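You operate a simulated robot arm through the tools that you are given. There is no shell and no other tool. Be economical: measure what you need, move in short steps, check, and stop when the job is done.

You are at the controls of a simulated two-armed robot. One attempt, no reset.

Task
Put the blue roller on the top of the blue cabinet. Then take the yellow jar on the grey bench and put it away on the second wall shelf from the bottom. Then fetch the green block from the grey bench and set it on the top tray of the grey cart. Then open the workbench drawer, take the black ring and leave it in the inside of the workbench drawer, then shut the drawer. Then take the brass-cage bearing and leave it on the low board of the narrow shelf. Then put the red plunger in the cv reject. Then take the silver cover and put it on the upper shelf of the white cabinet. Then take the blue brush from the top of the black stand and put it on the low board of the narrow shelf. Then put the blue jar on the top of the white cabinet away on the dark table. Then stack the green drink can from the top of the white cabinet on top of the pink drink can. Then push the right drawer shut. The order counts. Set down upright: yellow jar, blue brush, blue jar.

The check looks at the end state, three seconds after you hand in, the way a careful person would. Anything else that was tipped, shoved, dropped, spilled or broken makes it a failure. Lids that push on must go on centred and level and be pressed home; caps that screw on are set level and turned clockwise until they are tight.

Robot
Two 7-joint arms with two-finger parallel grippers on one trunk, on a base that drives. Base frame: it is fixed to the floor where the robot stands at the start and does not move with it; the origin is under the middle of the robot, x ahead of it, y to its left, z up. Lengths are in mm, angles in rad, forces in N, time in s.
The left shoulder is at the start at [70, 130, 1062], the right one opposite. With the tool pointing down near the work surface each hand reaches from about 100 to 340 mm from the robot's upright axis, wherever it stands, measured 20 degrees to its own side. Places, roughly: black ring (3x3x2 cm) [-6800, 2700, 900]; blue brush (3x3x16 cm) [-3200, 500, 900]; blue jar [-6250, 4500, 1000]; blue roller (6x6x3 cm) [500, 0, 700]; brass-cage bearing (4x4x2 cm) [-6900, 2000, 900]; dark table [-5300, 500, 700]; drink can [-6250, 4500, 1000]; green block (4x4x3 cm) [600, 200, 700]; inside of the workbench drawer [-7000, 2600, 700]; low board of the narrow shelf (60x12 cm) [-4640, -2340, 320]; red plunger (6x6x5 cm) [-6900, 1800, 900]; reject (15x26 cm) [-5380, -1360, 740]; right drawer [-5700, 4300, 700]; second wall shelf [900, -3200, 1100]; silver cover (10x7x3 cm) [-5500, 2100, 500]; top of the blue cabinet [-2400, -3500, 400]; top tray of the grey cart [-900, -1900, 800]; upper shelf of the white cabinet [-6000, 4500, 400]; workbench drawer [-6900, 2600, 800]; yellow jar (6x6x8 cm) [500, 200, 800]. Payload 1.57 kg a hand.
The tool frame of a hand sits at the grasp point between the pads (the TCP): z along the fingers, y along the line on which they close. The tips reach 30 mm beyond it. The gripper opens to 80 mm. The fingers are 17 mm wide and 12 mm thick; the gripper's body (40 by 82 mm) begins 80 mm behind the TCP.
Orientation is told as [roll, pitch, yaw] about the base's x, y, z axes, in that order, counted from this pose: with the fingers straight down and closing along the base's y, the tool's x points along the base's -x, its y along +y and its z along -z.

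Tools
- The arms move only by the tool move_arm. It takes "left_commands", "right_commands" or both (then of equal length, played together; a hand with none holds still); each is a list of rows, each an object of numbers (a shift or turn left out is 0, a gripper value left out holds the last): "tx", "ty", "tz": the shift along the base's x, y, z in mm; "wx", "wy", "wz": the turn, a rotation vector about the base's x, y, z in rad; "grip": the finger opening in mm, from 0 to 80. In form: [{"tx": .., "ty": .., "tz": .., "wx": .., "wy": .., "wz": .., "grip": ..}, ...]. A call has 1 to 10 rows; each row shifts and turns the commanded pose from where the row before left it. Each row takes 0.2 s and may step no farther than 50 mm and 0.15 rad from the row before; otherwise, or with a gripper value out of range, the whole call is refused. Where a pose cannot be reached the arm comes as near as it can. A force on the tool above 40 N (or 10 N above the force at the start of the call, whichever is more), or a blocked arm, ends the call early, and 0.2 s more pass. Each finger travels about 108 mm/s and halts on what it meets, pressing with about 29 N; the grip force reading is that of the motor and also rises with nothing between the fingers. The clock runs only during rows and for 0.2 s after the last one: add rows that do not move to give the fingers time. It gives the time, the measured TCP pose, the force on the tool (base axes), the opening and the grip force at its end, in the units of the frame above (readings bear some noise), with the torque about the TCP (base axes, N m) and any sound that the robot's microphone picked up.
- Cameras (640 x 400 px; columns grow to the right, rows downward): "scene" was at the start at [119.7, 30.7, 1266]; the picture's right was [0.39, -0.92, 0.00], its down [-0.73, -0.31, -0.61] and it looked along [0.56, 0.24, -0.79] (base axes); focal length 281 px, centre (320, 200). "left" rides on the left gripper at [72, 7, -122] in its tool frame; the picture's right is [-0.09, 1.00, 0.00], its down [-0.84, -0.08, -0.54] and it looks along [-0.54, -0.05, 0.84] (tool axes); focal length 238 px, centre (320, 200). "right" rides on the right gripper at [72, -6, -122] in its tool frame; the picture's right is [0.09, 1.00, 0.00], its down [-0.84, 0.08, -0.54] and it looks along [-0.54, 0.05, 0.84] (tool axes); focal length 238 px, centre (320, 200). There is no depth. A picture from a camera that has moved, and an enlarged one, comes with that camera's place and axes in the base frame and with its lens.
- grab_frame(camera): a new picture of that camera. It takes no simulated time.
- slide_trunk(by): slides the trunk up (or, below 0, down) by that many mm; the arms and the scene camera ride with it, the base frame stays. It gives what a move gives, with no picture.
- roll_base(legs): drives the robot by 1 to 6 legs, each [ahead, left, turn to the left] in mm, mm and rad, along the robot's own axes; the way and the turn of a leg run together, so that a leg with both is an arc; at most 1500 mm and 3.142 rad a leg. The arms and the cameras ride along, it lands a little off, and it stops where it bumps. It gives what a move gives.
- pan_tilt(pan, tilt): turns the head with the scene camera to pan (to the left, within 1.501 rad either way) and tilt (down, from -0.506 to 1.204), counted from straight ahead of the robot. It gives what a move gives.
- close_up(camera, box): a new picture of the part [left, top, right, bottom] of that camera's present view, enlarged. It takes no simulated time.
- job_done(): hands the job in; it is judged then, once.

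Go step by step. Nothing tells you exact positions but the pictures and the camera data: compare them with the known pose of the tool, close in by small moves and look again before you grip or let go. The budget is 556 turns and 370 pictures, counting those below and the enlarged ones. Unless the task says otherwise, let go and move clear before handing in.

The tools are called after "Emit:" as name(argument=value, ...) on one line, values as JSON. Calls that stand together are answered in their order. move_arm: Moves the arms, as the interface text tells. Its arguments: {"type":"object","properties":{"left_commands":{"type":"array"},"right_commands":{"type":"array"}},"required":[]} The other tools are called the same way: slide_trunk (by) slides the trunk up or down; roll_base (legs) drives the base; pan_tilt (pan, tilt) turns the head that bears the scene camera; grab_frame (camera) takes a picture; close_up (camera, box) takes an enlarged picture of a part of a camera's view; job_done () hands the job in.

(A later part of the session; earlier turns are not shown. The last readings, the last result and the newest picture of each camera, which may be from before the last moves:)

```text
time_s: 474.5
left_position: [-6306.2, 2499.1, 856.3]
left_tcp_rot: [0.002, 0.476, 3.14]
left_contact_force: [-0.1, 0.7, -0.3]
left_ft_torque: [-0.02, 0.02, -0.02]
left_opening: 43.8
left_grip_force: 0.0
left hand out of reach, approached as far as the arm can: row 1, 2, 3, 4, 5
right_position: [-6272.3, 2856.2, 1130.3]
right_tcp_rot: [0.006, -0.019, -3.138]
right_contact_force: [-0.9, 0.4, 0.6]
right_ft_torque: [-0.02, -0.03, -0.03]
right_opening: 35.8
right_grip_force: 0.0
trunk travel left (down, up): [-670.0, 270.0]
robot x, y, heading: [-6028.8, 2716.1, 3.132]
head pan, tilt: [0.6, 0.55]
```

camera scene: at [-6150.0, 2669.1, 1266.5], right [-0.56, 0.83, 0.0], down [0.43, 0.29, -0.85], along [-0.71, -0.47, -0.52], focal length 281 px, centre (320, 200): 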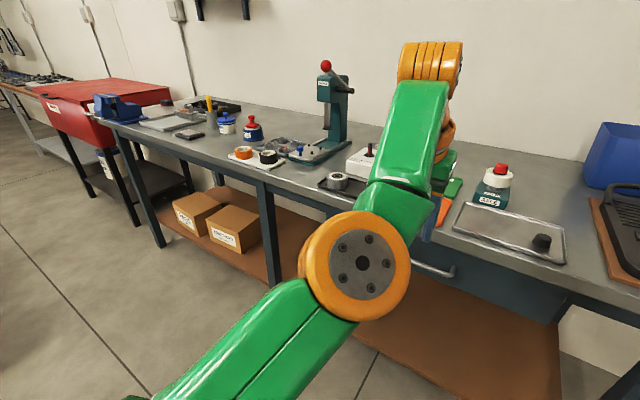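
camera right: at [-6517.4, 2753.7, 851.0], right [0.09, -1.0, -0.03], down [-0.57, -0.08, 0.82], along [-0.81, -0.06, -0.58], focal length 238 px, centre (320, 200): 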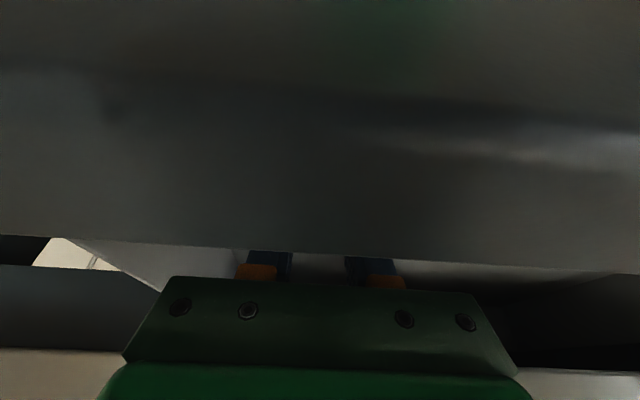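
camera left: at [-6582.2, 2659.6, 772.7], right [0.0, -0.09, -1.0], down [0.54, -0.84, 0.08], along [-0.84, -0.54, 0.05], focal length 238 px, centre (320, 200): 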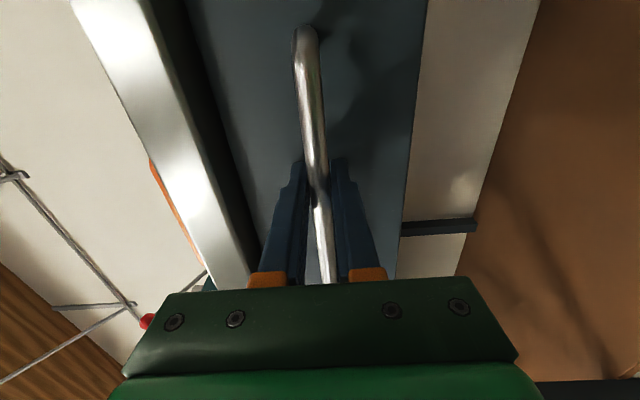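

Emit:
move_arm(left_commands=[{"wy": 0.12, "tz": 20}, {"wy": 0.12, "tz": 20}, {"wy": 0.12, "tz": 20}, {"wy": 0.116, "tz": 20}, {"tz": 30}, {"tz": 30}, {}])

Emit:
close_up(camera="scene", box=[80, 50, 400, 210])

```text
time_s: 476.1
left_position: [-6310.3, 2484.5, 996.2]
left_tcp_rot: [0.0, 0.0, 3.142]
left_contact_force: [-0.2, 0.5, 0.0]
left_ft_torque: [-0.01, 0.04, 0.02]
left_opening: 43.9
left_grip_force: 0.0
left hand out of reach, approached as far as the arm can: row 2, 3, 4
right_position: [-6272.9, 2855.8, 1129.7]
right_tcp_rot: [0.007, -0.021, -3.137]
right_contact_force: [-0.3, -0.3, 0.2]
right_ft_torque: [0.02, 0.01, 0.0]
right_opening: 35.7
right_grip_force: 0.1
trunk travel left (down, up): [-670.0, 270.0]
robot x, y, heading: [-6028.1, 2719.1, 3.13]
head pan, tilt: [0.6, 0.55]
```

```text
2.00 times, centred on (240, 130) of scene
camera zoom: at [-6149.9, 2668.8, 1266.5], right [-0.56, 0.83, 0.0], down [0.43, 0.29, -0.85], along [-0.71, -0.47, -0.52], focal length 562 px, centre (480, 340)
```

zoom: 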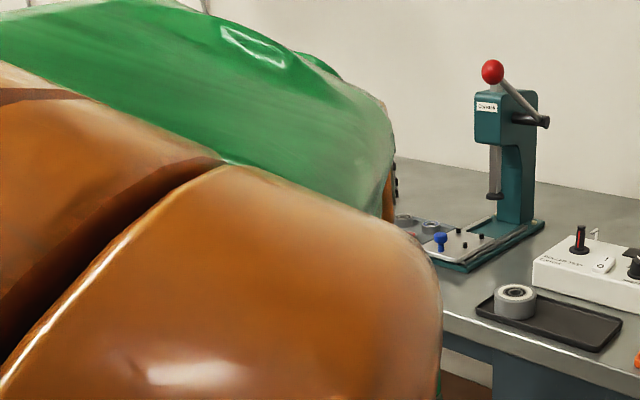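

Emit:
grab_frame(camera="scene")

```text
242 pictures are left
camera scene: at [-6149.9, 2668.8, 1266.5], right [-0.56, 0.83, 0.0], down [0.43, 0.29, -0.85], along [-0.71, -0.47, -0.52], focal length 281 px, centre (320, 200)
```

scene: 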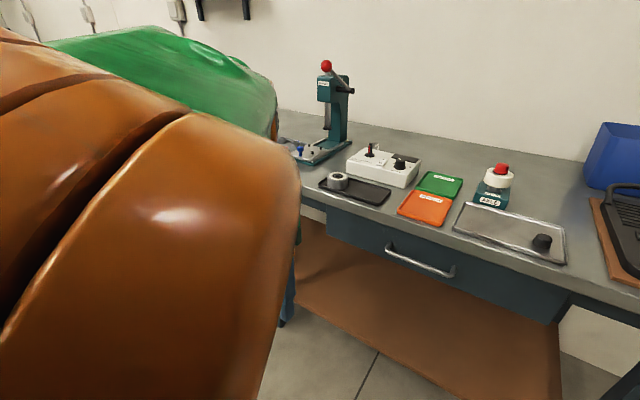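

The left elbow has flipped inward near the head. I'll stretch the arm again and see whether it can be brought back with the elbow outward.

Emit:
move_arm(left_commands=[{"tx": -45, "tz": 5}, {"tx": -45, "tz": 5}, {"tx": -45, "tz": 5}, {"tx": -30, "tz": 5}, {}])

Emit:
grab_frame(camera="scene")

```text
time_s: 477.3
left_position: [-6469.6, 2486.0, 1014.6]
left_tcp_rot: [0.001, 0.001, -3.141]
left_contact_force: [-0.3, -0.1, -0.2]
left_ft_torque: [0.0, 0.04, 0.0]
left_opening: 44.2
left_grip_force: 0.1
left hand out of reach, approached as far as the arm can: row 4
right_position: [-6270.9, 2858.6, 1130.3]
right_tcp_rot: [0.006, -0.022, -3.138]
right_contact_force: [-0.1, 0.9, -0.1]
right_ft_torque: [0.04, 0.01, 0.0]
right_opening: 36.0
right_grip_force: 0.1
trunk travel left (down, up): [-670.0, 270.0]
robot x, y, heading: [-6024.3, 2714.4, 3.13]
head pan, tilt: [0.6, 0.55]
```

```text
241 pictures are left
camera scene: at [-6149.3, 2669.5, 1266.6], right [-0.56, 0.83, 0.0], down [0.43, 0.29, -0.85], along [-0.71, -0.48, -0.52], focal length 281 px, centre (320, 200)
```

scene: 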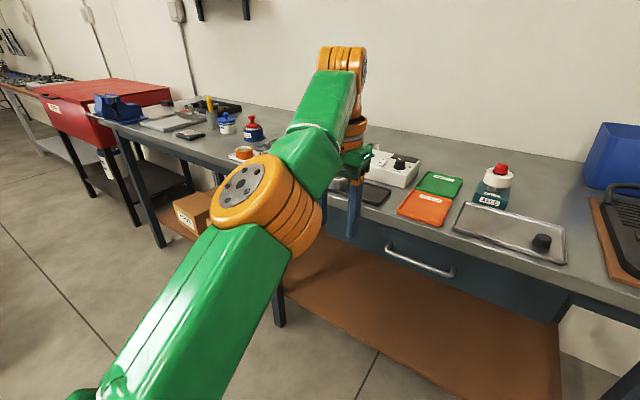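

Emit:
move_arm(left_commands=[{"tx": -40, "ty": 20}, {"tx": -20, "ty": 40}, {"ty": 40}, {"wy": -0.15, "ty": 20}, {"wy": -0.15}, {"wy": -0.15, "tz": -30}, {"wy": -0.15, "tx": 30, "tz": -30}, {"tx": 40}, {"tx": 40}, {}])

Emit:
grab_frame(camera="scene")

```text
time_s: 479.5
left_position: [-6328.1, 2534.4, 899.1]
left_tcp_rot: [0.001, 0.552, 3.141]
left_contact_force: [-0.2, 0.3, 0.3]
left_ft_torque: [0.04, 0.0, -0.02]
left_opening: 44.0
left_grip_force: 0.1
left hand out of reach, approached as far as the arm can: row 1, 2, 4, 5, 6, 9
right_position: [-6272.7, 2856.9, 1129.3]
right_tcp_rot: [0.007, -0.018, -3.137]
right_contact_force: [-0.5, 0.3, -0.2]
right_ft_torque: [0.0, -0.02, -0.01]
right_opening: 35.8
right_grip_force: 0.1
trunk travel left (down, up): [-670.0, 270.0]
robot x, y, heading: [-6024.7, 2714.4, 3.134]
head pan, tilt: [0.6, 0.55]
```

```text
240 pictures are left
camera scene: at [-6151.0, 2669.2, 1266.4], right [-0.56, 0.83, 0.0], down [0.43, 0.29, -0.85], along [-0.71, -0.47, -0.52], focal length 281 px, centre (320, 200)
```

scene: 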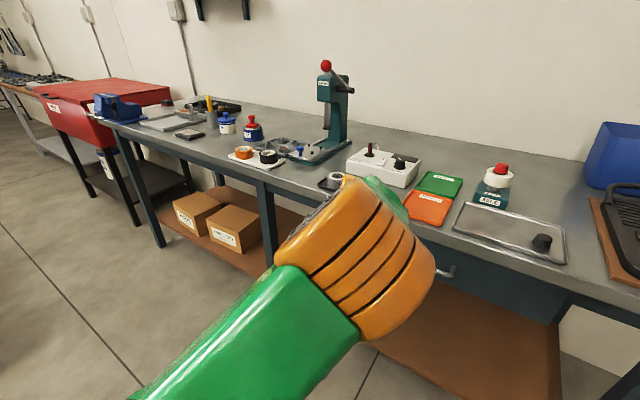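

Elbow is still inward. Pointing the fingers inward (+y) should force the wrist and elbow outward; I'll try that roll and then undo it.

Emit:
move_arm(left_commands=[{"wx": 0.15, "ty": 15, "tz": 15}, {"wx": 0.15, "ty": 15, "tz": 15}, {"wx": 0.15, "ty": 15, "tz": 15}, {"wx": 0.15, "ty": 10, "tz": 15}, {"wx": 0.15, "ty": 10, "tz": 15}, {"wx": 0.15, "tz": 15}, {"wx": 0.15, "tz": 15}, {"wx": 0.15}, {}])

Emit:
grab_frame(camera="scene")

```text
time_s: 481.5
left_position: [-6276.0, 2591.9, 953.8]
left_tcp_rot: [-1.246, 0.189, 2.627]
left_contact_force: [-0.1, 0.6, -0.4]
left_ft_torque: [0.03, 0.01, 0.0]
left_opening: 44.0
left_grip_force: 0.1
left hand out of reach, approached as far as the arm can: row 5, 6, 7, 8
right_position: [-6272.8, 2856.3, 1130.6]
right_tcp_rot: [0.007, -0.021, -3.135]
right_contact_force: [0.3, -0.2, -0.9]
right_ft_torque: [0.02, 0.0, 0.0]
right_opening: 36.0
right_grip_force: 0.1
trunk travel left (down, up): [-670.0, 270.0]
robot x, y, heading: [-6025.7, 2716.0, 3.133]
head pan, tilt: [0.6, 0.55]
```

```text
239 pictures are left
camera scene: at [-6149.9, 2669.3, 1266.6], right [-0.56, 0.83, 0.0], down [0.43, 0.29, -0.85], along [-0.71, -0.47, -0.52], focal length 281 px, centre (320, 200)
```

scene: 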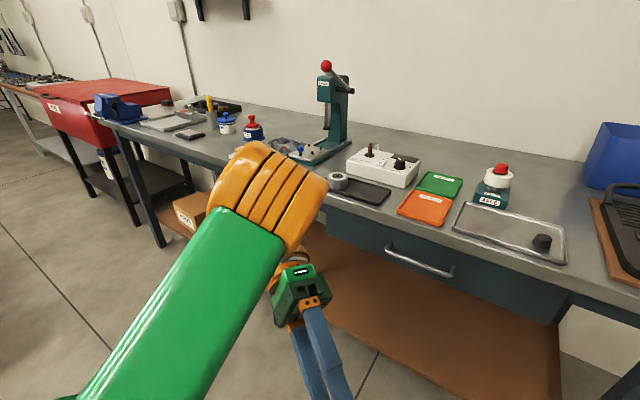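

The elbow is swinging up and outward. Now undo the roll.

Emit:
move_arm(left_commands=[{"ty": 40}, {"ty": 40, "tz": -30}, {"wx": -0.15, "tz": 10}, {"wx": -0.15, "tz": 10}, {"wx": -0.15, "tz": 10}, {"wx": -0.15, "tz": 10}, {"wx": -0.15}, {"wx": -0.15}, {"wx": -0.15}, {"wx": -0.15}])

Emit:
grab_frame(camera="scene")

```text
time_s: 483.7
left_position: [-6333.8, 2551.0, 969.6]
left_tcp_rot: [-0.006, 0.549, -3.137]
left_contact_force: [0.0, -0.1, -0.6]
left_ft_torque: [-0.02, 0.01, -0.01]
left_opening: 44.1
left_grip_force: 0.1
left hand out of reach, approached as far as the arm can: row 1, 2, 3, 4, 5, 6, 7, 8, 9, 10
right_position: [-6272.4, 2857.5, 1128.9]
right_tcp_rot: [0.007, -0.018, -3.136]
right_contact_force: [0.1, -0.5, 1.1]
right_ft_torque: [0.01, -0.02, 0.0]
right_opening: 36.1
right_grip_force: 0.1
trunk travel left (down, up): [-670.0, 270.0]
robot x, y, heading: [-6029.1, 2716.8, 3.13]
head pan, tilt: [0.6, 0.55]
```

```text
238 pictures are left
camera scene: at [-6150.7, 2669.1, 1266.5], right [-0.56, 0.83, 0.0], down [0.43, 0.29, -0.85], along [-0.71, -0.47, -0.52], focal length 281 px, centre (320, 200)
```

scene: 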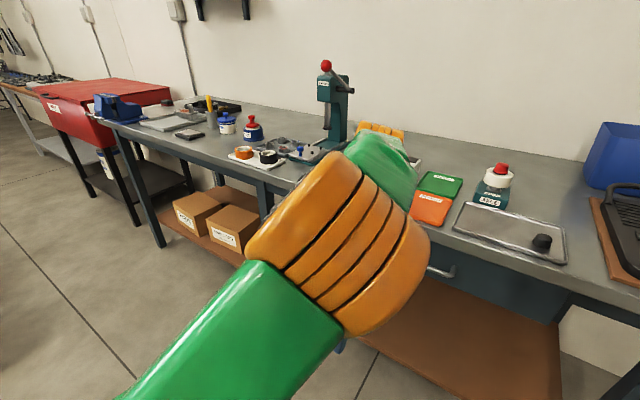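

Emit:
move_arm(left_commands=[{"wx": 0.15, "ty": 5}, {"wx": 0.15, "ty": 5}, {"wx": 0.15, "ty": 5}, {"wx": 0.15}, {"wx": 0.15}, {"wx": 0.15}, {"wx": 0.15}, {"wx": 0.15}, {"wx": 0.15}, {}])

Emit:
move_arm(left_commands=[{"tx": 30, "ty": 20}, {"tx": 30, "ty": 20}, {"tx": 30, "ty": 10, "tz": -20}, {"tz": -40}, {"tz": -40}, {}])

Emit:
grab_frame(camera="scene")

```text
time_s: 485.9
left_position: [-6260.9, 2573.0, 929.4]
left_tcp_rot: [-1.376, 0.115, 2.607]
left_contact_force: [-0.2, 0.7, -0.5]
left_ft_torque: [0.01, 0.07, 0.01]
left_opening: 44.0
left_grip_force: 0.1
left hand out of reach, approached as far as the arm can: row 5, 6, 7, 8, 9
right_position: [-6272.7, 2857.0, 1129.6]
right_tcp_rot: [0.007, -0.019, -3.138]
right_contact_force: [0.5, -0.3, 0.6]
right_ft_torque: [-0.03, 0.0, -0.01]
right_opening: 36.1
right_grip_force: 0.0
trunk travel left (down, up): [-670.0, 270.0]
robot x, y, heading: [-6027.3, 2718.3, 3.132]
head pan, tilt: [0.6, 0.55]
```

```text
time_s: 487.3
left_position: [-6170.7, 2626.5, 830.5]
left_tcp_rot: [-1.379, 0.115, 2.603]
left_contact_force: [0.0, 0.4, 0.5]
left_ft_torque: [0.0, 0.03, -0.02]
left_opening: 43.8
left_grip_force: 0.1
right_position: [-6272.7, 2856.3, 1129.5]
right_tcp_rot: [0.006, -0.022, -3.138]
right_contact_force: [0.3, 0.5, 0.2]
right_ft_torque: [-0.01, 0.01, -0.04]
right_opening: 36.1
right_grip_force: 0.0
trunk travel left (down, up): [-670.0, 270.0]
robot x, y, heading: [-6023.2, 2714.7, 3.127]
head pan, tilt: [0.6, 0.55]
```

```text
237 pictures are left
camera scene: at [-6149.6, 2669.0, 1266.6], right [-0.56, 0.83, 0.0], down [0.43, 0.29, -0.85], along [-0.71, -0.47, -0.52], focal length 281 px, centre (320, 200)
```

scene: 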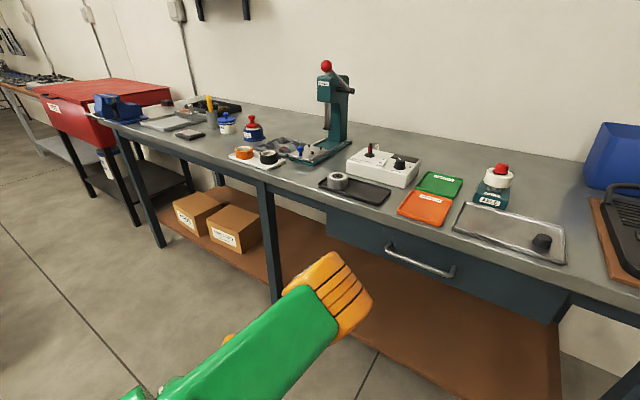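

The left arm is now compact and low. I'll unroll it here and check the elbow again.

Emit:
move_arm(left_commands=[{"wx": -0.15, "ty": -10, "tz": 5}, {"wx": -0.15, "ty": -10, "tz": 5}, {"wx": -0.15, "ty": -10, "tz": 5}, {"wx": -0.15, "ty": -10, "tz": 5}, {"wx": -0.15, "ty": -10}, {"wx": -0.15}, {"wx": -0.15}, {"wx": -0.15}, {"wx": -0.15}, {}])

Emit:
grab_frame(camera="scene")

```text
time_s: 489.5
left_position: [-6165.0, 2484.3, 849.6]
left_tcp_rot: [-0.014, 0.552, -3.137]
left_contact_force: [-0.3, -0.2, 0.9]
left_ft_torque: [-0.02, 0.0, 0.01]
left_opening: 44.2
left_grip_force: 0.1
left hand out of reach, approached as far as the arm can: row 6, 7, 8, 9
right_position: [-6272.0, 2855.9, 1130.2]
right_tcp_rot: [0.006, -0.02, -3.136]
right_contact_force: [0.4, -0.5, -0.1]
right_ft_torque: [0.01, -0.01, -0.02]
right_opening: 36.0
right_grip_force: 0.0
trunk travel left (down, up): [-670.0, 270.0]
robot x, y, heading: [-6026.9, 2719.9, 3.133]
head pan, tilt: [0.6, 0.55]
```

```text
236 pictures are left
camera scene: at [-6150.0, 2668.9, 1266.5], right [-0.56, 0.83, 0.0], down [0.43, 0.29, -0.85], along [-0.71, -0.47, -0.52], focal length 281 px, centre (320, 200)
```

scene: 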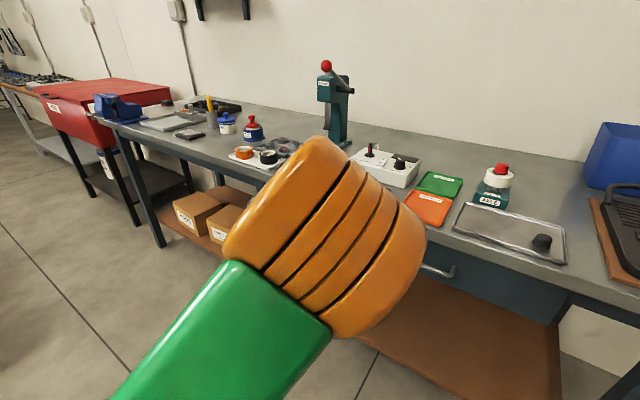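

Emit:
move_arm(left_commands=[{"ty": 20, "wy": 0.11}, {"ty": 20, "wy": 0.11}, {"ty": 20, "wy": 0.11}, {"ty": 20, "wy": 0.11}, {"ty": 20, "wy": 0.11}, {"tz": -30}, {"tz": -30}, {"tz": -30}, {}])

Emit:
grab_frame(camera="scene")

```text
time_s: 491.5
left_position: [-6264.1, 2482.7, 776.4]
left_tcp_rot: [0.004, -0.002, 3.14]
left_contact_force: [-0.3, -0.4, 0.6]
left_ft_torque: [0.0, 0.0, 0.02]
left_opening: 44.0
left_grip_force: 0.1
left hand out of reach, approached as far as the arm can: row 1, 2, 3, 4, 5, 6
right_position: [-6272.1, 2855.6, 1130.7]
right_tcp_rot: [0.006, -0.021, -3.137]
right_contact_force: [0.2, 0.1, -0.6]
right_ft_torque: [-0.02, -0.02, -0.02]
right_opening: 36.0
right_grip_force: 0.0
trunk travel left (down, up): [-670.0, 270.0]
robot x, y, heading: [-6028.3, 2714.1, 3.131]
head pan, tilt: [0.6, 0.55]
```

```text
235 pictures are left
camera scene: at [-6149.7, 2668.8, 1266.6], right [-0.56, 0.83, 0.0], down [0.43, 0.29, -0.85], along [-0.71, -0.47, -0.52], focal length 281 px, centre (320, 200)
```

scene: 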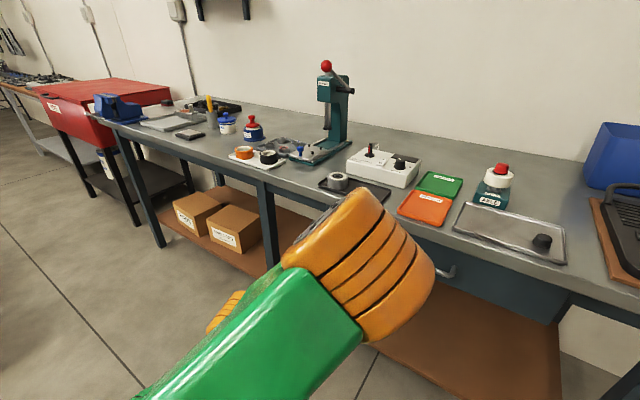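

I'll leave the left arm parked and work with the right one. Next, the brass-cage bearing; moving along the bench to see the parts.

Emit:
roll_base(legs=[[0, 800, 0]])

Emit:
pan_tilt(pan=-0.3, tilt=0.6)

Emit:
grab_frame(camera="scene")

```text
time_s: 495.8
left_position: [-6269.2, 1679.4, 775.7]
left_tcp_rot: [0.001, -0.001, -3.139]
left_contact_force: [-0.2, -0.2, 0.0]
left_ft_torque: [-0.01, 0.01, 0.05]
left_opening: 44.1
left_grip_force: 0.0
right_position: [-6279.9, 2053.8, 1130.3]
right_tcp_rot: [0.007, -0.022, -3.133]
right_contact_force: [0.0, 0.1, -0.4]
right_ft_torque: [-0.01, 0.0, -0.01]
right_opening: 35.9
right_grip_force: 0.0
trunk travel left (down, up): [-670.0, 270.0]
robot x, y, heading: [-6031.7, 1909.9, 3.13]
head pan, tilt: [0.6, 0.55]
```

```text
time_s: 497.0
left_position: [-6268.7, 1679.2, 774.9]
left_tcp_rot: [0.001, -0.002, -3.141]
left_contact_force: [1.2, -0.1, 0.1]
left_ft_torque: [-0.01, -0.03, 0.0]
left_opening: 44.2
left_grip_force: 0.0
right_position: [-6280.7, 2053.2, 1130.5]
right_tcp_rot: [0.006, -0.022, -3.134]
right_contact_force: [0.5, 0.1, -0.2]
right_ft_torque: [-0.01, 0.01, -0.04]
right_opening: 35.8
right_grip_force: 0.2
trunk travel left (down, up): [-670.0, 270.0]
robot x, y, heading: [-6033.8, 1916.5, 3.128]
head pan, tilt: [-0.3, 0.6]
```

```text
234 pictures are left
camera scene: at [-6166.7, 1942.7, 1262.0], right [0.3, 0.95, 0.0], down [0.54, -0.17, -0.83], along [-0.79, 0.25, -0.56], focal length 281 px, centre (320, 200)
```

scene: 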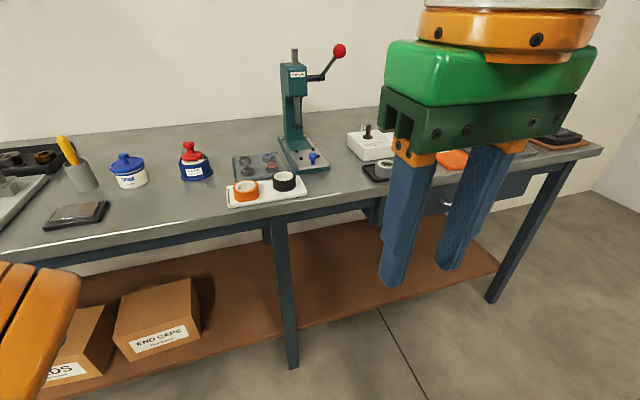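

Emit:
close_up(camera="scene", box=[160, 110, 360, 220])

Emit:
close_up(camera="scene", box=[0, 120, 200, 260])

```text
3.20 times, centred on (260, 165) of scene
camera zoom: at [-6166.7, 1942.7, 1262.0], right [0.3, 0.95, 0.0], down [0.54, -0.17, -0.83], along [-0.79, 0.25, -0.56], focal length 900 px, centre (512, 312)
```

zoom: 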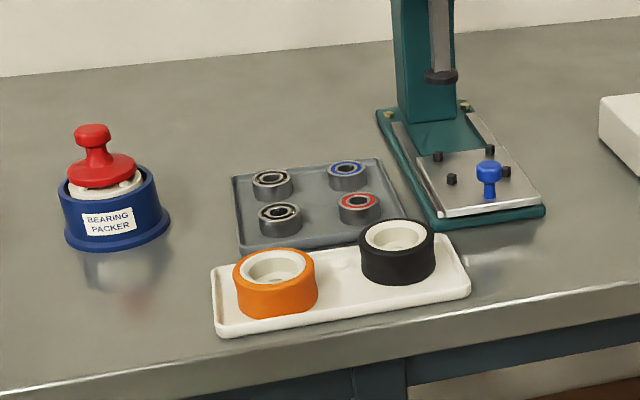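

```text
2.86 times, centred on (100, 190) of scene
camera zoom: at [-6166.7, 1942.7, 1262.0], right [0.3, 0.95, 0.0], down [0.54, -0.17, -0.83], along [-0.79, 0.25, -0.56], focal length 803 px, centre (949, 229)
```

zoom: 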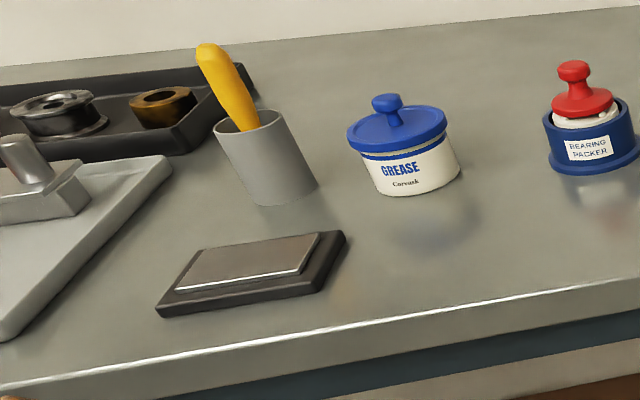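

Emit:
close_up(camera="scene", box=[230, 150, 290, 190])

```text
10.00 times, centred on (260, 170) of scene
camera zoom: at [-6166.7, 1942.7, 1262.0], right [0.3, 0.95, 0.0], down [0.54, -0.17, -0.83], along [-0.79, 0.25, -0.56], focal length 2811 px, centre (920, 500)
```

zoom: 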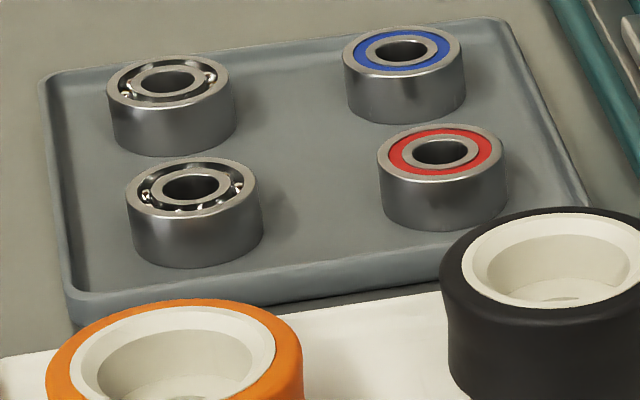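

Two bearings have no seal; their cages must be told apart. I'll move closer for a sharper look.

Emit:
roll_base(legs=[[300, 30, 0]])

Emit:
pan_tilt(pan=-0.2, tilt=0.65)

Emit:
grab_frame(camera="scene")

```text
time_s: 499.1
left_position: [-6569.2, 1651.9, 776.1]
left_tcp_rot: [0.001, -0.003, -3.14]
left_contact_force: [-0.3, 0.5, -0.8]
left_ft_torque: [0.04, 0.03, 0.0]
left_opening: 43.9
left_grip_force: 0.0
right_position: [-6579.2, 2025.6, 1130.3]
right_tcp_rot: [0.006, -0.021, -3.137]
right_contact_force: [0.3, 0.5, 0.0]
right_ft_torque: [0.01, -0.01, 0.02]
right_opening: 36.0
right_grip_force: 0.2
trunk travel left (down, up): [-670.0, 270.0]
robot x, y, heading: [-6332.7, 1888.8, 3.134]
head pan, tilt: [-0.3, 0.6]
```

```text
time_s: 499.7
left_position: [-6569.8, 1654.0, 776.0]
left_tcp_rot: [0.0, -0.002, -3.138]
left_contact_force: [0.1, 0.0, 0.0]
left_ft_torque: [-0.03, 0.0, 0.0]
left_opening: 43.6
left_grip_force: 0.1
right_position: [-6579.4, 2026.3, 1130.6]
right_tcp_rot: [0.007, -0.02, -3.135]
right_contact_force: [0.4, -0.4, -0.3]
right_ft_torque: [-0.01, -0.01, -0.01]
right_opening: 36.1
right_grip_force: 0.0
trunk travel left (down, up): [-670.0, 270.0]
robot x, y, heading: [-6332.5, 1883.6, 3.135]
head pan, tilt: [-0.201, 0.649]
```

```text
230 pictures are left
camera scene: at [-6467.5, 1906.7, 1257.7], right [0.21, 0.98, 0.0], down [0.59, -0.13, -0.8], along [-0.78, 0.17, -0.6], focal length 281 px, centre (320, 200)
```

scene: 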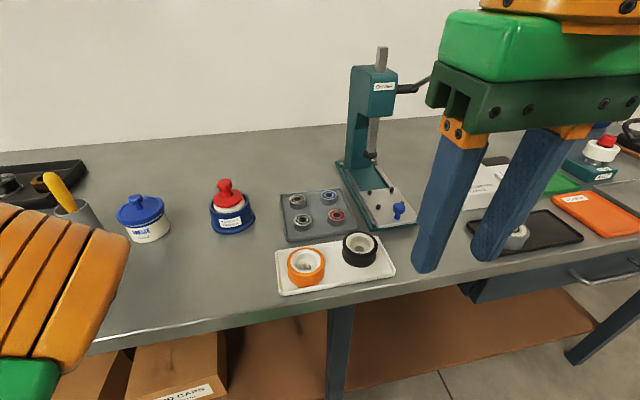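

Emit:
close_up(camera="scene", box=[275, 182, 355, 237])

```text
7.27 times, centred on (315, 210) of scene
camera zoom: at [-6467.5, 1906.7, 1257.7], right [0.21, 0.98, 0.0], down [0.59, -0.13, -0.8], along [-0.78, 0.17, -0.6], focal length 2044 px, centre (356, 131)
```

zoom: 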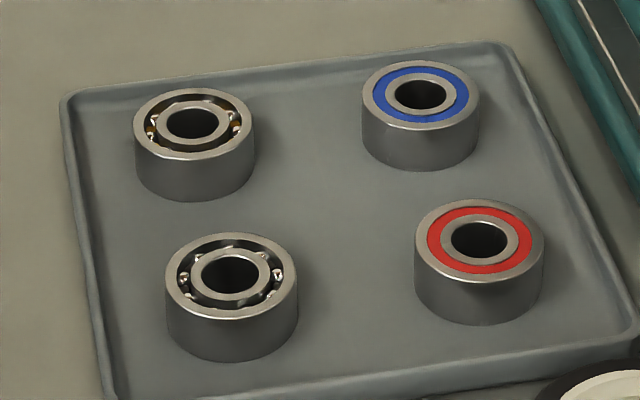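

The brass-caged bearing is the back-left one, at about (-6932, 1960). First I'll retract the left hand so it clears the bench front.

Emit:
move_arm(left_commands=[{"tx": 40}, {"tx": 40}, {"tx": 40}, {}])

Emit:
pan_tilt(pan=0.3, tilt=0.8)

Emit:
grab_frame(camera="scene")

```text
time_s: 500.7
left_position: [-6524.0, 1611.0, 738.9]
left_tcp_rot: [0.001, 0.001, -3.14]
left_contact_force: [0.5, -0.1, -0.6]
left_ft_torque: [-0.01, 0.0, 0.05]
left_opening: 43.8
left_grip_force: 0.0
left hand out of reach, approached as far as the arm can: row 1, 2, 3
right_position: [-6579.6, 2026.6, 1129.3]
right_tcp_rot: [0.008, -0.02, -3.136]
right_contact_force: [0.6, -0.2, -0.2]
right_ft_torque: [-0.01, 0.0, 0.0]
right_opening: 36.0
right_grip_force: 0.1
trunk travel left (down, up): [-670.0, 270.0]
robot x, y, heading: [-6332.7, 1888.5, 3.136]
head pan, tilt: [-0.201, 0.649]
```

```text
time_s: 501.7
left_position: [-6524.2, 1609.7, 738.9]
left_tcp_rot: [0.002, -0.001, -3.138]
left_contact_force: [0.7, -0.2, -0.7]
left_ft_torque: [0.02, -0.04, -0.01]
left_opening: 43.9
left_grip_force: 0.2
right_position: [-6580.0, 2025.8, 1130.3]
right_tcp_rot: [0.009, -0.02, -3.136]
right_contact_force: [0.5, -0.2, -1.0]
right_ft_torque: [0.01, -0.01, -0.03]
right_opening: 36.1
right_grip_force: 0.1
trunk travel left (down, up): [-670.0, 270.0]
robot x, y, heading: [-6333.0, 1887.0, 3.132]
head pan, tilt: [0.3, 0.799]
```

```text
228 pictures are left
camera scene: at [-6459.6, 1865.6, 1245.2], right [-0.29, 0.96, 0.0], down [0.69, 0.21, -0.7], along [-0.67, -0.2, -0.72], focal length 281 px, centre (320, 200)
```

scene: 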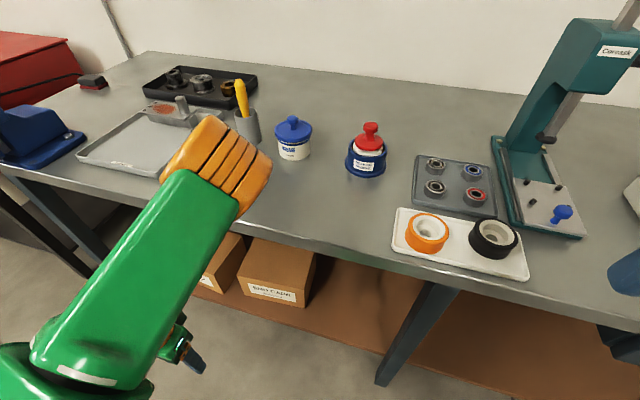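

Emit:
move_arm(left_commands=[{"ty": -30, "tz": 20}, {"ty": -30, "tz": 20}, {"ty": -30, "tz": 20}, {"ty": -30, "tz": 20}, {"tx": 40}, {"tx": 40}, {"tx": 40}, {}])

Emit:
grab_frame(camera="scene")

```text
time_s: 503.5
left_position: [-6404.4, 1492.2, 820.5]
left_tcp_rot: [0.001, 0.001, -3.141]
left_contact_force: [-0.6, -0.7, 0.9]
left_ft_torque: [-0.02, -0.04, 0.04]
left_opening: 44.3
left_grip_force: 0.0
right_position: [-6580.5, 2026.9, 1129.7]
right_tcp_rot: [0.008, -0.021, -3.136]
right_contact_force: [0.2, 0.0, -0.1]
right_ft_torque: [-0.02, 0.03, -0.02]
right_opening: 36.1
right_grip_force: 0.1
trunk travel left (down, up): [-670.0, 270.0]
robot x, y, heading: [-6335.1, 1888.1, 3.137]
head pan, tilt: [0.3, 0.799]
```

```text
227 pictures are left
camera scene: at [-6460.1, 1865.8, 1245.1], right [-0.29, 0.96, 0.0], down [0.69, 0.21, -0.7], along [-0.67, -0.2, -0.72], focal length 281 px, centre (320, 200)
```

scene: 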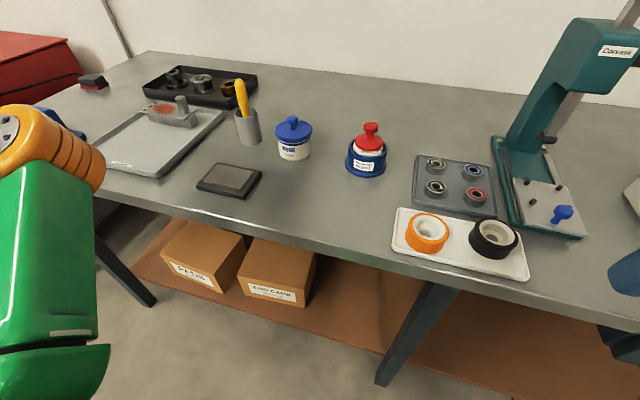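

Good: the left arm is now clear of the view and the bench. I'll drive to about (-6488, 1828) and bring the right hand over the bearing.

Emit:
roll_base(legs=[[152, 62, 0]])

Emit:
move_arm(right_commands=[{"tx": -45, "grip": 48}, {"tx": -45}, {"tx": -45}, {"tx": -40, "tz": -25}, {"tx": -20, "tz": -40}, {"tz": -40}, {"tz": -40}, {}])

Emit:
pan_tilt(pan=-0.2, tilt=0.7)

Emit:
grab_frame(camera="right")

Emit:
grab_frame(camera="scene")

```text
time_s: 504.9
left_position: [-6554.1, 1429.1, 819.2]
left_tcp_rot: [0.001, -0.003, -3.141]
left_contact_force: [-0.9, 0.0, 0.5]
left_ft_torque: [0.01, 0.0, -0.01]
left_opening: 43.8
left_grip_force: 0.1
right_position: [-6730.0, 1965.3, 1130.4]
right_tcp_rot: [0.007, -0.022, -3.136]
right_contact_force: [0.1, 0.4, -0.5]
right_ft_torque: [-0.02, 0.04, -0.03]
right_opening: 36.1
right_grip_force: 0.1
trunk travel left (down, up): [-670.0, 270.0]
robot x, y, heading: [-6484.2, 1823.7, 3.13]
head pan, tilt: [0.3, 0.799]
```

```text
time_s: 506.7
left_position: [-6555.9, 1429.2, 819.3]
left_tcp_rot: [0.002, -0.001, -3.139]
left_contact_force: [-0.7, 0.0, 0.4]
left_ft_torque: [0.02, 0.0, -0.01]
left_opening: 43.9
left_grip_force: 0.1
right_position: [-6908.0, 1966.9, 959.5]
right_tcp_rot: [0.007, -0.022, -3.136]
right_contact_force: [0.5, 0.4, 0.4]
right_ft_torque: [-0.04, 0.02, 0.01]
right_opening: 48.1
right_grip_force: 0.1
right hand out of reach, approached as far as the arm can: row 2, 3, 4
trunk travel left (down, up): [-670.0, 270.0]
robot x, y, heading: [-6485.4, 1823.4, 3.132]
head pan, tilt: [0.3, 0.799]
```

```text
time_s: 507.6
left_position: [-6557.0, 1429.7, 819.0]
left_tcp_rot: [0.002, -0.001, -3.14]
left_contact_force: [0.9, -0.6, 0.2]
left_ft_torque: [-0.01, -0.01, 0.0]
left_opening: 43.9
left_grip_force: 0.0
right_position: [-6908.2, 1966.3, 959.1]
right_tcp_rot: [0.007, -0.021, -3.135]
right_contact_force: [0.3, -1.0, 0.5]
right_ft_torque: [0.01, -0.04, 0.01]
right_opening: 48.0
right_grip_force: 0.0
trunk travel left (down, up): [-670.0, 270.0]
robot x, y, heading: [-6483.3, 1825.6, 3.135]
head pan, tilt: [-0.201, 0.7]
```

```text
226 pictures are left
camera right: at [-6833.6, 1975.0, 1079.8], right [0.1, -1.0, 0.0], down [-0.82, -0.08, 0.56], along [-0.56, -0.06, -0.83], focal length 238 px, centre (320, 200)
```

right: 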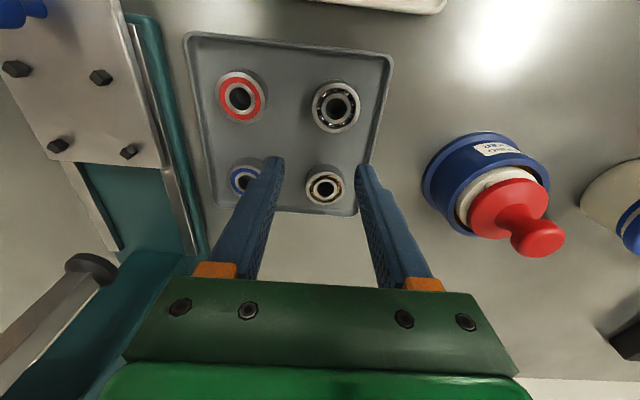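

```text
225 pictures are left
camera scene: at [-6617.0, 1844.9, 1253.4], right [0.21, 0.98, 0.0], down [0.63, -0.13, -0.76], along [-0.75, 0.16, -0.64], focal length 281 px, centre (320, 200)
```

scene: 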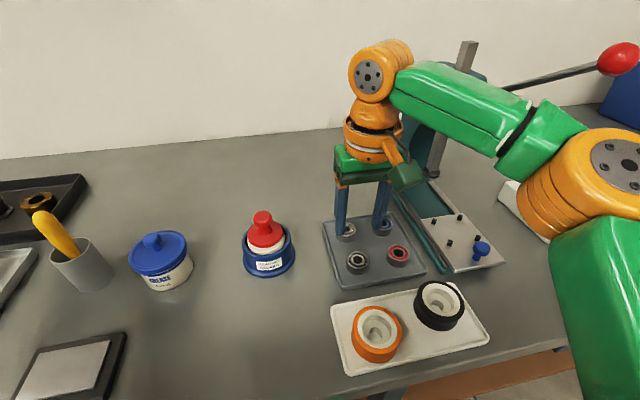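

The brass cage is visible in the hand camera at the expected spot (-6938, 1959). I'll drive 28 mm in and align.

Emit:
roll_base(legs=[[27, 6, 0]])

Emit:
grab_frame(camera="right")

```text
time_s: 508.4
left_position: [-6580.1, 1423.3, 820.8]
left_tcp_rot: [0.002, -0.002, -3.14]
left_contact_force: [0.1, 0.2, -0.2]
left_ft_torque: [0.0, 0.03, 0.0]
left_opening: 44.1
left_grip_force: 0.1
right_position: [-6932.5, 1961.6, 960.6]
right_tcp_rot: [0.007, -0.026, -3.136]
right_contact_force: [0.1, 0.4, 0.3]
right_ft_torque: [0.03, 0.0, -0.05]
right_opening: 47.9
right_grip_force: 0.0
trunk travel left (down, up): [-670.0, 270.0]
robot x, y, heading: [-6512.4, 1818.2, 3.131]
head pan, tilt: [-0.201, 0.7]
```

```text
224 pictures are left
camera right: at [-6857.4, 1970.2, 1080.9], right [0.1, -1.0, 0.01], down [-0.82, -0.08, 0.56], along [-0.56, -0.06, -0.83], focal length 238 px, centre (320, 200)
```

right: 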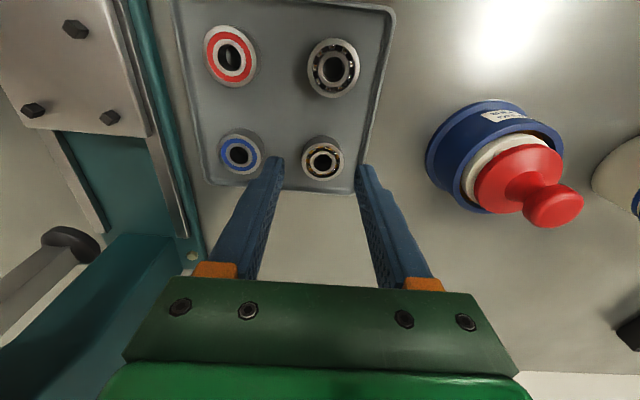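

Emit:
move_arm(right_commands=[{"tx": -3, "ty": -2, "tz": -18}, {"tz": -10}, {"tz": -6}, {"tz": -4}, {}])

Emit:
grab_frame(camera="right")

Emit:
close_up(camera="scene", box=[300, 180, 460, 300])

```text
time_s: 509.6
left_position: [-6582.0, 1422.9, 821.0]
left_tcp_rot: [0.002, -0.002, -3.14]
left_contact_force: [-0.3, 0.3, -0.7]
left_ft_torque: [-0.04, 0.01, 0.01]
left_opening: 44.1
left_grip_force: 0.1
right_position: [-6936.6, 1958.4, 921.4]
right_tcp_rot: [0.009, -0.022, -3.136]
right_contact_force: [-4.1, 1.2, 8.5]
right_ft_torque: [-0.29, 0.02, -0.14]
right_opening: 47.4
right_grip_force: 0.0
trunk travel left (down, up): [-670.0, 270.0]
robot x, y, heading: [-6509.0, 1820.5, 3.13]
head pan, tilt: [-0.201, 0.7]
```

```text
223 pictures are left
camera right: at [-6863.4, 1967.0, 1042.2], right [0.1, -1.0, 0.0], down [-0.82, -0.08, 0.56], along [-0.56, -0.06, -0.83], focal length 238 px, centre (320, 200)
```

right: 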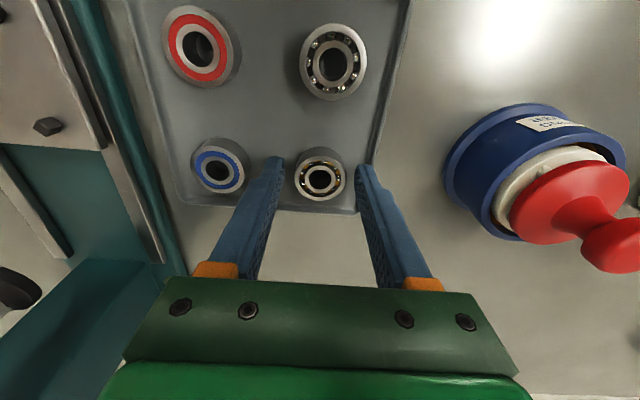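

```text
3.33 times, centred on (380, 240) of scene
camera zoom: at [-6643.9, 1839.0, 1253.6], right [0.21, 0.98, 0.0], down [0.63, -0.13, -0.77], along [-0.75, 0.16, -0.64], focal length 937 px, centre (120, 67)
```

zoom: 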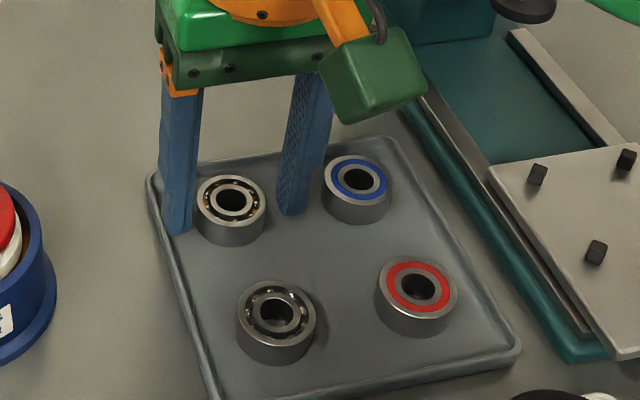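

Fingers straddle the bearing. I'll raise 2 mm and close.

Emit:
move_arm(right_commands=[{"tz": 2}, {"grip": 40}, {"grip": 32}, {"grip": 28}, {}, {}])

Emit:
close_up(camera="scene", box=[300, 180, 460, 300])

```text
time_s: 511.1
left_position: [-6582.9, 1421.7, 819.5]
left_tcp_rot: [0.002, -0.001, -3.141]
left_contact_force: [0.4, -0.5, -0.2]
left_ft_torque: [-0.01, 0.01, 0.01]
left_opening: 44.0
left_grip_force: 0.1
right_position: [-6937.4, 1958.5, 923.1]
right_tcp_rot: [0.007, -0.02, -3.137]
right_contact_force: [-0.9, 0.2, 0.2]
right_ft_torque: [0.03, -0.02, -0.02]
right_opening: 33.4
right_grip_force: 28.7
trunk travel left (down, up): [-670.0, 270.0]
robot x, y, heading: [-6511.4, 1818.8, 3.139]
head pan, tilt: [-0.201, 0.7]
```

```text
3.33 times, centred on (380, 240) of scene
camera zoom: at [-6644.2, 1839.4, 1253.4], right [0.21, 0.98, 0.0], down [0.63, -0.13, -0.76], along [-0.75, 0.16, -0.64], focal length 937 px, centre (120, 67)
```

zoom: 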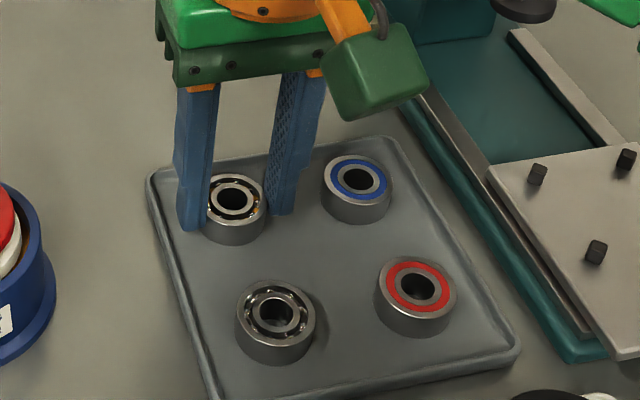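

Bearing gripped. I'll lift with the trunk, back away from the bench, and look south for the narrow shelf.

Emit:
slide_trunk(by=150)

Emit:
roll_base(legs=[[-450, 0, 0]])

Emit:
pan_tilt(pan=1.5, tilt=0.4)

Emit:
grab_frame(camera="scene")

```text
time_s: 512.8
left_position: [-6582.8, 1422.5, 969.2]
left_tcp_rot: [0.001, -0.001, -3.14]
left_contact_force: [-0.7, -0.7, 0.4]
left_ft_torque: [0.0, -0.02, 0.02]
left_opening: 43.9
left_grip_force: 0.0
right_position: [-6937.8, 1957.6, 1072.8]
right_tcp_rot: [0.007, -0.022, -3.137]
right_contact_force: [-0.2, -1.3, -1.5]
right_ft_torque: [0.01, 0.0, -0.02]
right_opening: 33.1
right_grip_force: 29.0
trunk travel left (down, up): [-820.0, 120.0]
robot x, y, heading: [-6511.1, 1817.3, 3.133]
head pan, tilt: [-0.201, 0.7]
```

```text
time_s: 515.5
left_position: [-6128.8, 1420.4, 970.1]
left_tcp_rot: [0.001, -0.001, -3.135]
left_contact_force: [-0.7, 0.5, -0.9]
left_ft_torque: [0.02, 0.0, 0.01]
left_opening: 43.7
left_grip_force: 0.0
right_position: [-6485.8, 1953.7, 1071.8]
right_tcp_rot: [0.006, -0.019, -3.133]
right_contact_force: [0.1, 0.5, 0.1]
right_ft_torque: [-0.03, 0.0, -0.01]
right_opening: 33.4
right_grip_force: 28.8
trunk travel left (down, up): [-820.0, 120.0]
robot x, y, heading: [-6057.7, 1819.2, 3.138]
head pan, tilt: [-0.201, 0.7]
```

```text
time_s: 517.3
left_position: [-6127.3, 1419.5, 970.5]
left_tcp_rot: [0.001, -0.001, -3.136]
left_contact_force: [0.1, 1.1, 0.1]
left_ft_torque: [0.0, -0.03, 0.01]
left_opening: 44.0
left_grip_force: 0.1
right_position: [-6485.5, 1954.1, 1072.4]
right_tcp_rot: [0.006, -0.022, -3.133]
right_contact_force: [-0.3, 0.1, -0.6]
right_ft_torque: [-0.01, -0.01, 0.0]
right_opening: 33.3
right_grip_force: 28.7
trunk travel left (down, up): [-820.0, 120.0]
robot x, y, heading: [-6058.7, 1816.9, 3.138]
head pan, tilt: [1.499, 0.4]
```

```text
220 pictures are left
camera scene: at [-6114.9, 1726.2, 1430.2], right [-1.0, 0.08, 0.0], down [0.03, 0.39, -0.92], along [-0.07, -0.92, -0.39], focal length 281 px, centre (320, 200)
```

scene: 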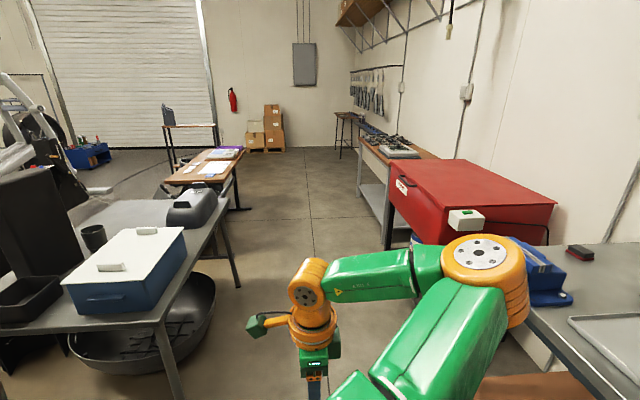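

The aisle south is clear, between the dark table (x>-5600) and the red bench (x<-6900). The narrow stand with a low board is visible at the far left. I'll turn south and drive.

Emit:
roll_base(legs=[[150, 0, 0], [0, 0, 1.57], [1500, 0, 0], [1400, 0, 0]])

Emit:
pan_tilt(pan=0.5, tilt=0.4)

Emit:
grab_frame(camera="scene")

```text
time_s: 536.2
left_position: [-5815.7, -1165.9, 969.2]
left_tcp_rot: [0.002, -0.002, -1.566]
left_contact_force: [0.0, 0.2, -0.3]
left_ft_torque: [-0.01, -0.01, 0.0]
left_opening: 43.8
left_grip_force: 0.1
right_position: [-6349.8, -1522.5, 1073.3]
right_tcp_rot: [0.008, -0.021, -1.564]
right_contact_force: [0.2, -0.3, 0.9]
right_ft_torque: [-0.04, -0.03, 0.03]
right_opening: 33.1
right_grip_force: 29.0
trunk travel left (down, up): [-820.0, 120.0]
robot x, y, heading: [-6214.4, -1097.1, -1.575]
head pan, tilt: [1.499, 0.4]
```

```text
time_s: 537.4
left_position: [-5815.2, -1167.1, 970.9]
left_tcp_rot: [0.002, -0.002, -1.569]
left_contact_force: [-0.3, -0.6, 0.3]
left_ft_torque: [-0.02, -0.01, -0.02]
left_opening: 44.1
left_grip_force: 0.1
right_position: [-6350.8, -1523.3, 1072.2]
right_tcp_rot: [0.006, -0.022, -1.563]
right_contact_force: [0.4, 0.2, 0.6]
right_ft_torque: [0.0, 0.02, 0.02]
right_opening: 33.3
right_grip_force: 28.8
trunk travel left (down, up): [-820.0, 120.0]
robot x, y, heading: [-6211.1, -1096.2, -1.576]
head pan, tilt: [0.499, 0.4]
```

```text
219 pictures are left
camera scene: at [-6167.9, -1227.3, 1430.2], right [-0.88, -0.47, 0.0], down [-0.18, 0.34, -0.92], along [0.44, -0.81, -0.39], focal length 281 px, centre (320, 200)
```

scene: 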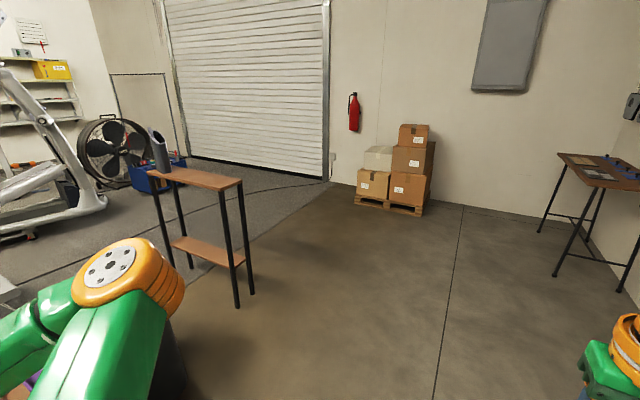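

The narrow shelf's low board runs x -4940…-4340 at y≈-2350, z≈320. Open floor lies south of it; I'll go there and face it from the south.

Emit:
roll_base(legs=[[1300, 0, 0], [560, 0, 0], [0, 0, 3.1], [0, -1300, 0]])

Emit:
pan_tilt(pan=-0.1, tilt=0.7)

Emit:
grab_frame(camera="scene")

```text
time_s: 560.1
left_position: [-5351.2, -2925.1, 969.4]
left_tcp_rot: [0.003, -0.002, 1.549]
left_contact_force: [0.6, 0.2, 0.0]
left_ft_torque: [0.0, 0.0, -0.04]
left_opening: 44.2
left_grip_force: 0.0
right_position: [-4805.6, -2582.6, 1073.5]
right_tcp_rot: [0.005, -0.02, 1.554]
right_contact_force: [-0.8, 0.1, -1.3]
right_ft_torque: [0.05, 0.01, 0.0]
right_opening: 33.6
right_grip_force: 29.6
trunk travel left (down, up): [-820.0, 120.0]
robot x, y, heading: [-4955.7, -3008.4, 1.543]
head pan, tilt: [0.499, 0.4]
```

```text
time_s: 561.1
left_position: [-5348.8, -2925.5, 969.2]
left_tcp_rot: [0.001, 0.0, 1.55]
left_contact_force: [-1.1, 0.6, -0.2]
left_ft_torque: [-0.02, 0.0, 0.0]
left_opening: 43.8
left_grip_force: 0.0
right_position: [-4805.1, -2581.4, 1073.5]
right_tcp_rot: [0.007, -0.022, 1.555]
right_contact_force: [0.3, 0.3, -1.7]
right_ft_torque: [0.01, 0.03, 0.01]
right_opening: 33.6
right_grip_force: 28.4
trunk travel left (down, up): [-820.0, 120.0]
robot x, y, heading: [-4950.4, -3007.6, 1.54]
head pan, tilt: [-0.099, 0.7]
```

```text
218 pictures are left
camera scene: at [-4940.9, -2869.0, 1403.4], right [0.99, -0.13, 0.0], down [-0.08, -0.64, -0.77], along [0.1, 0.76, -0.64], focal length 281 px, centre (320, 200)
```

scene: 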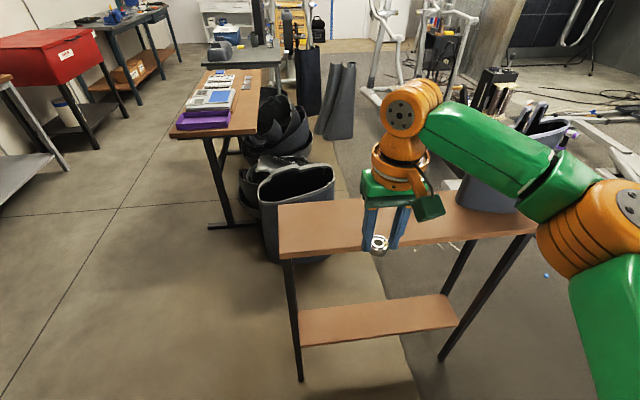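

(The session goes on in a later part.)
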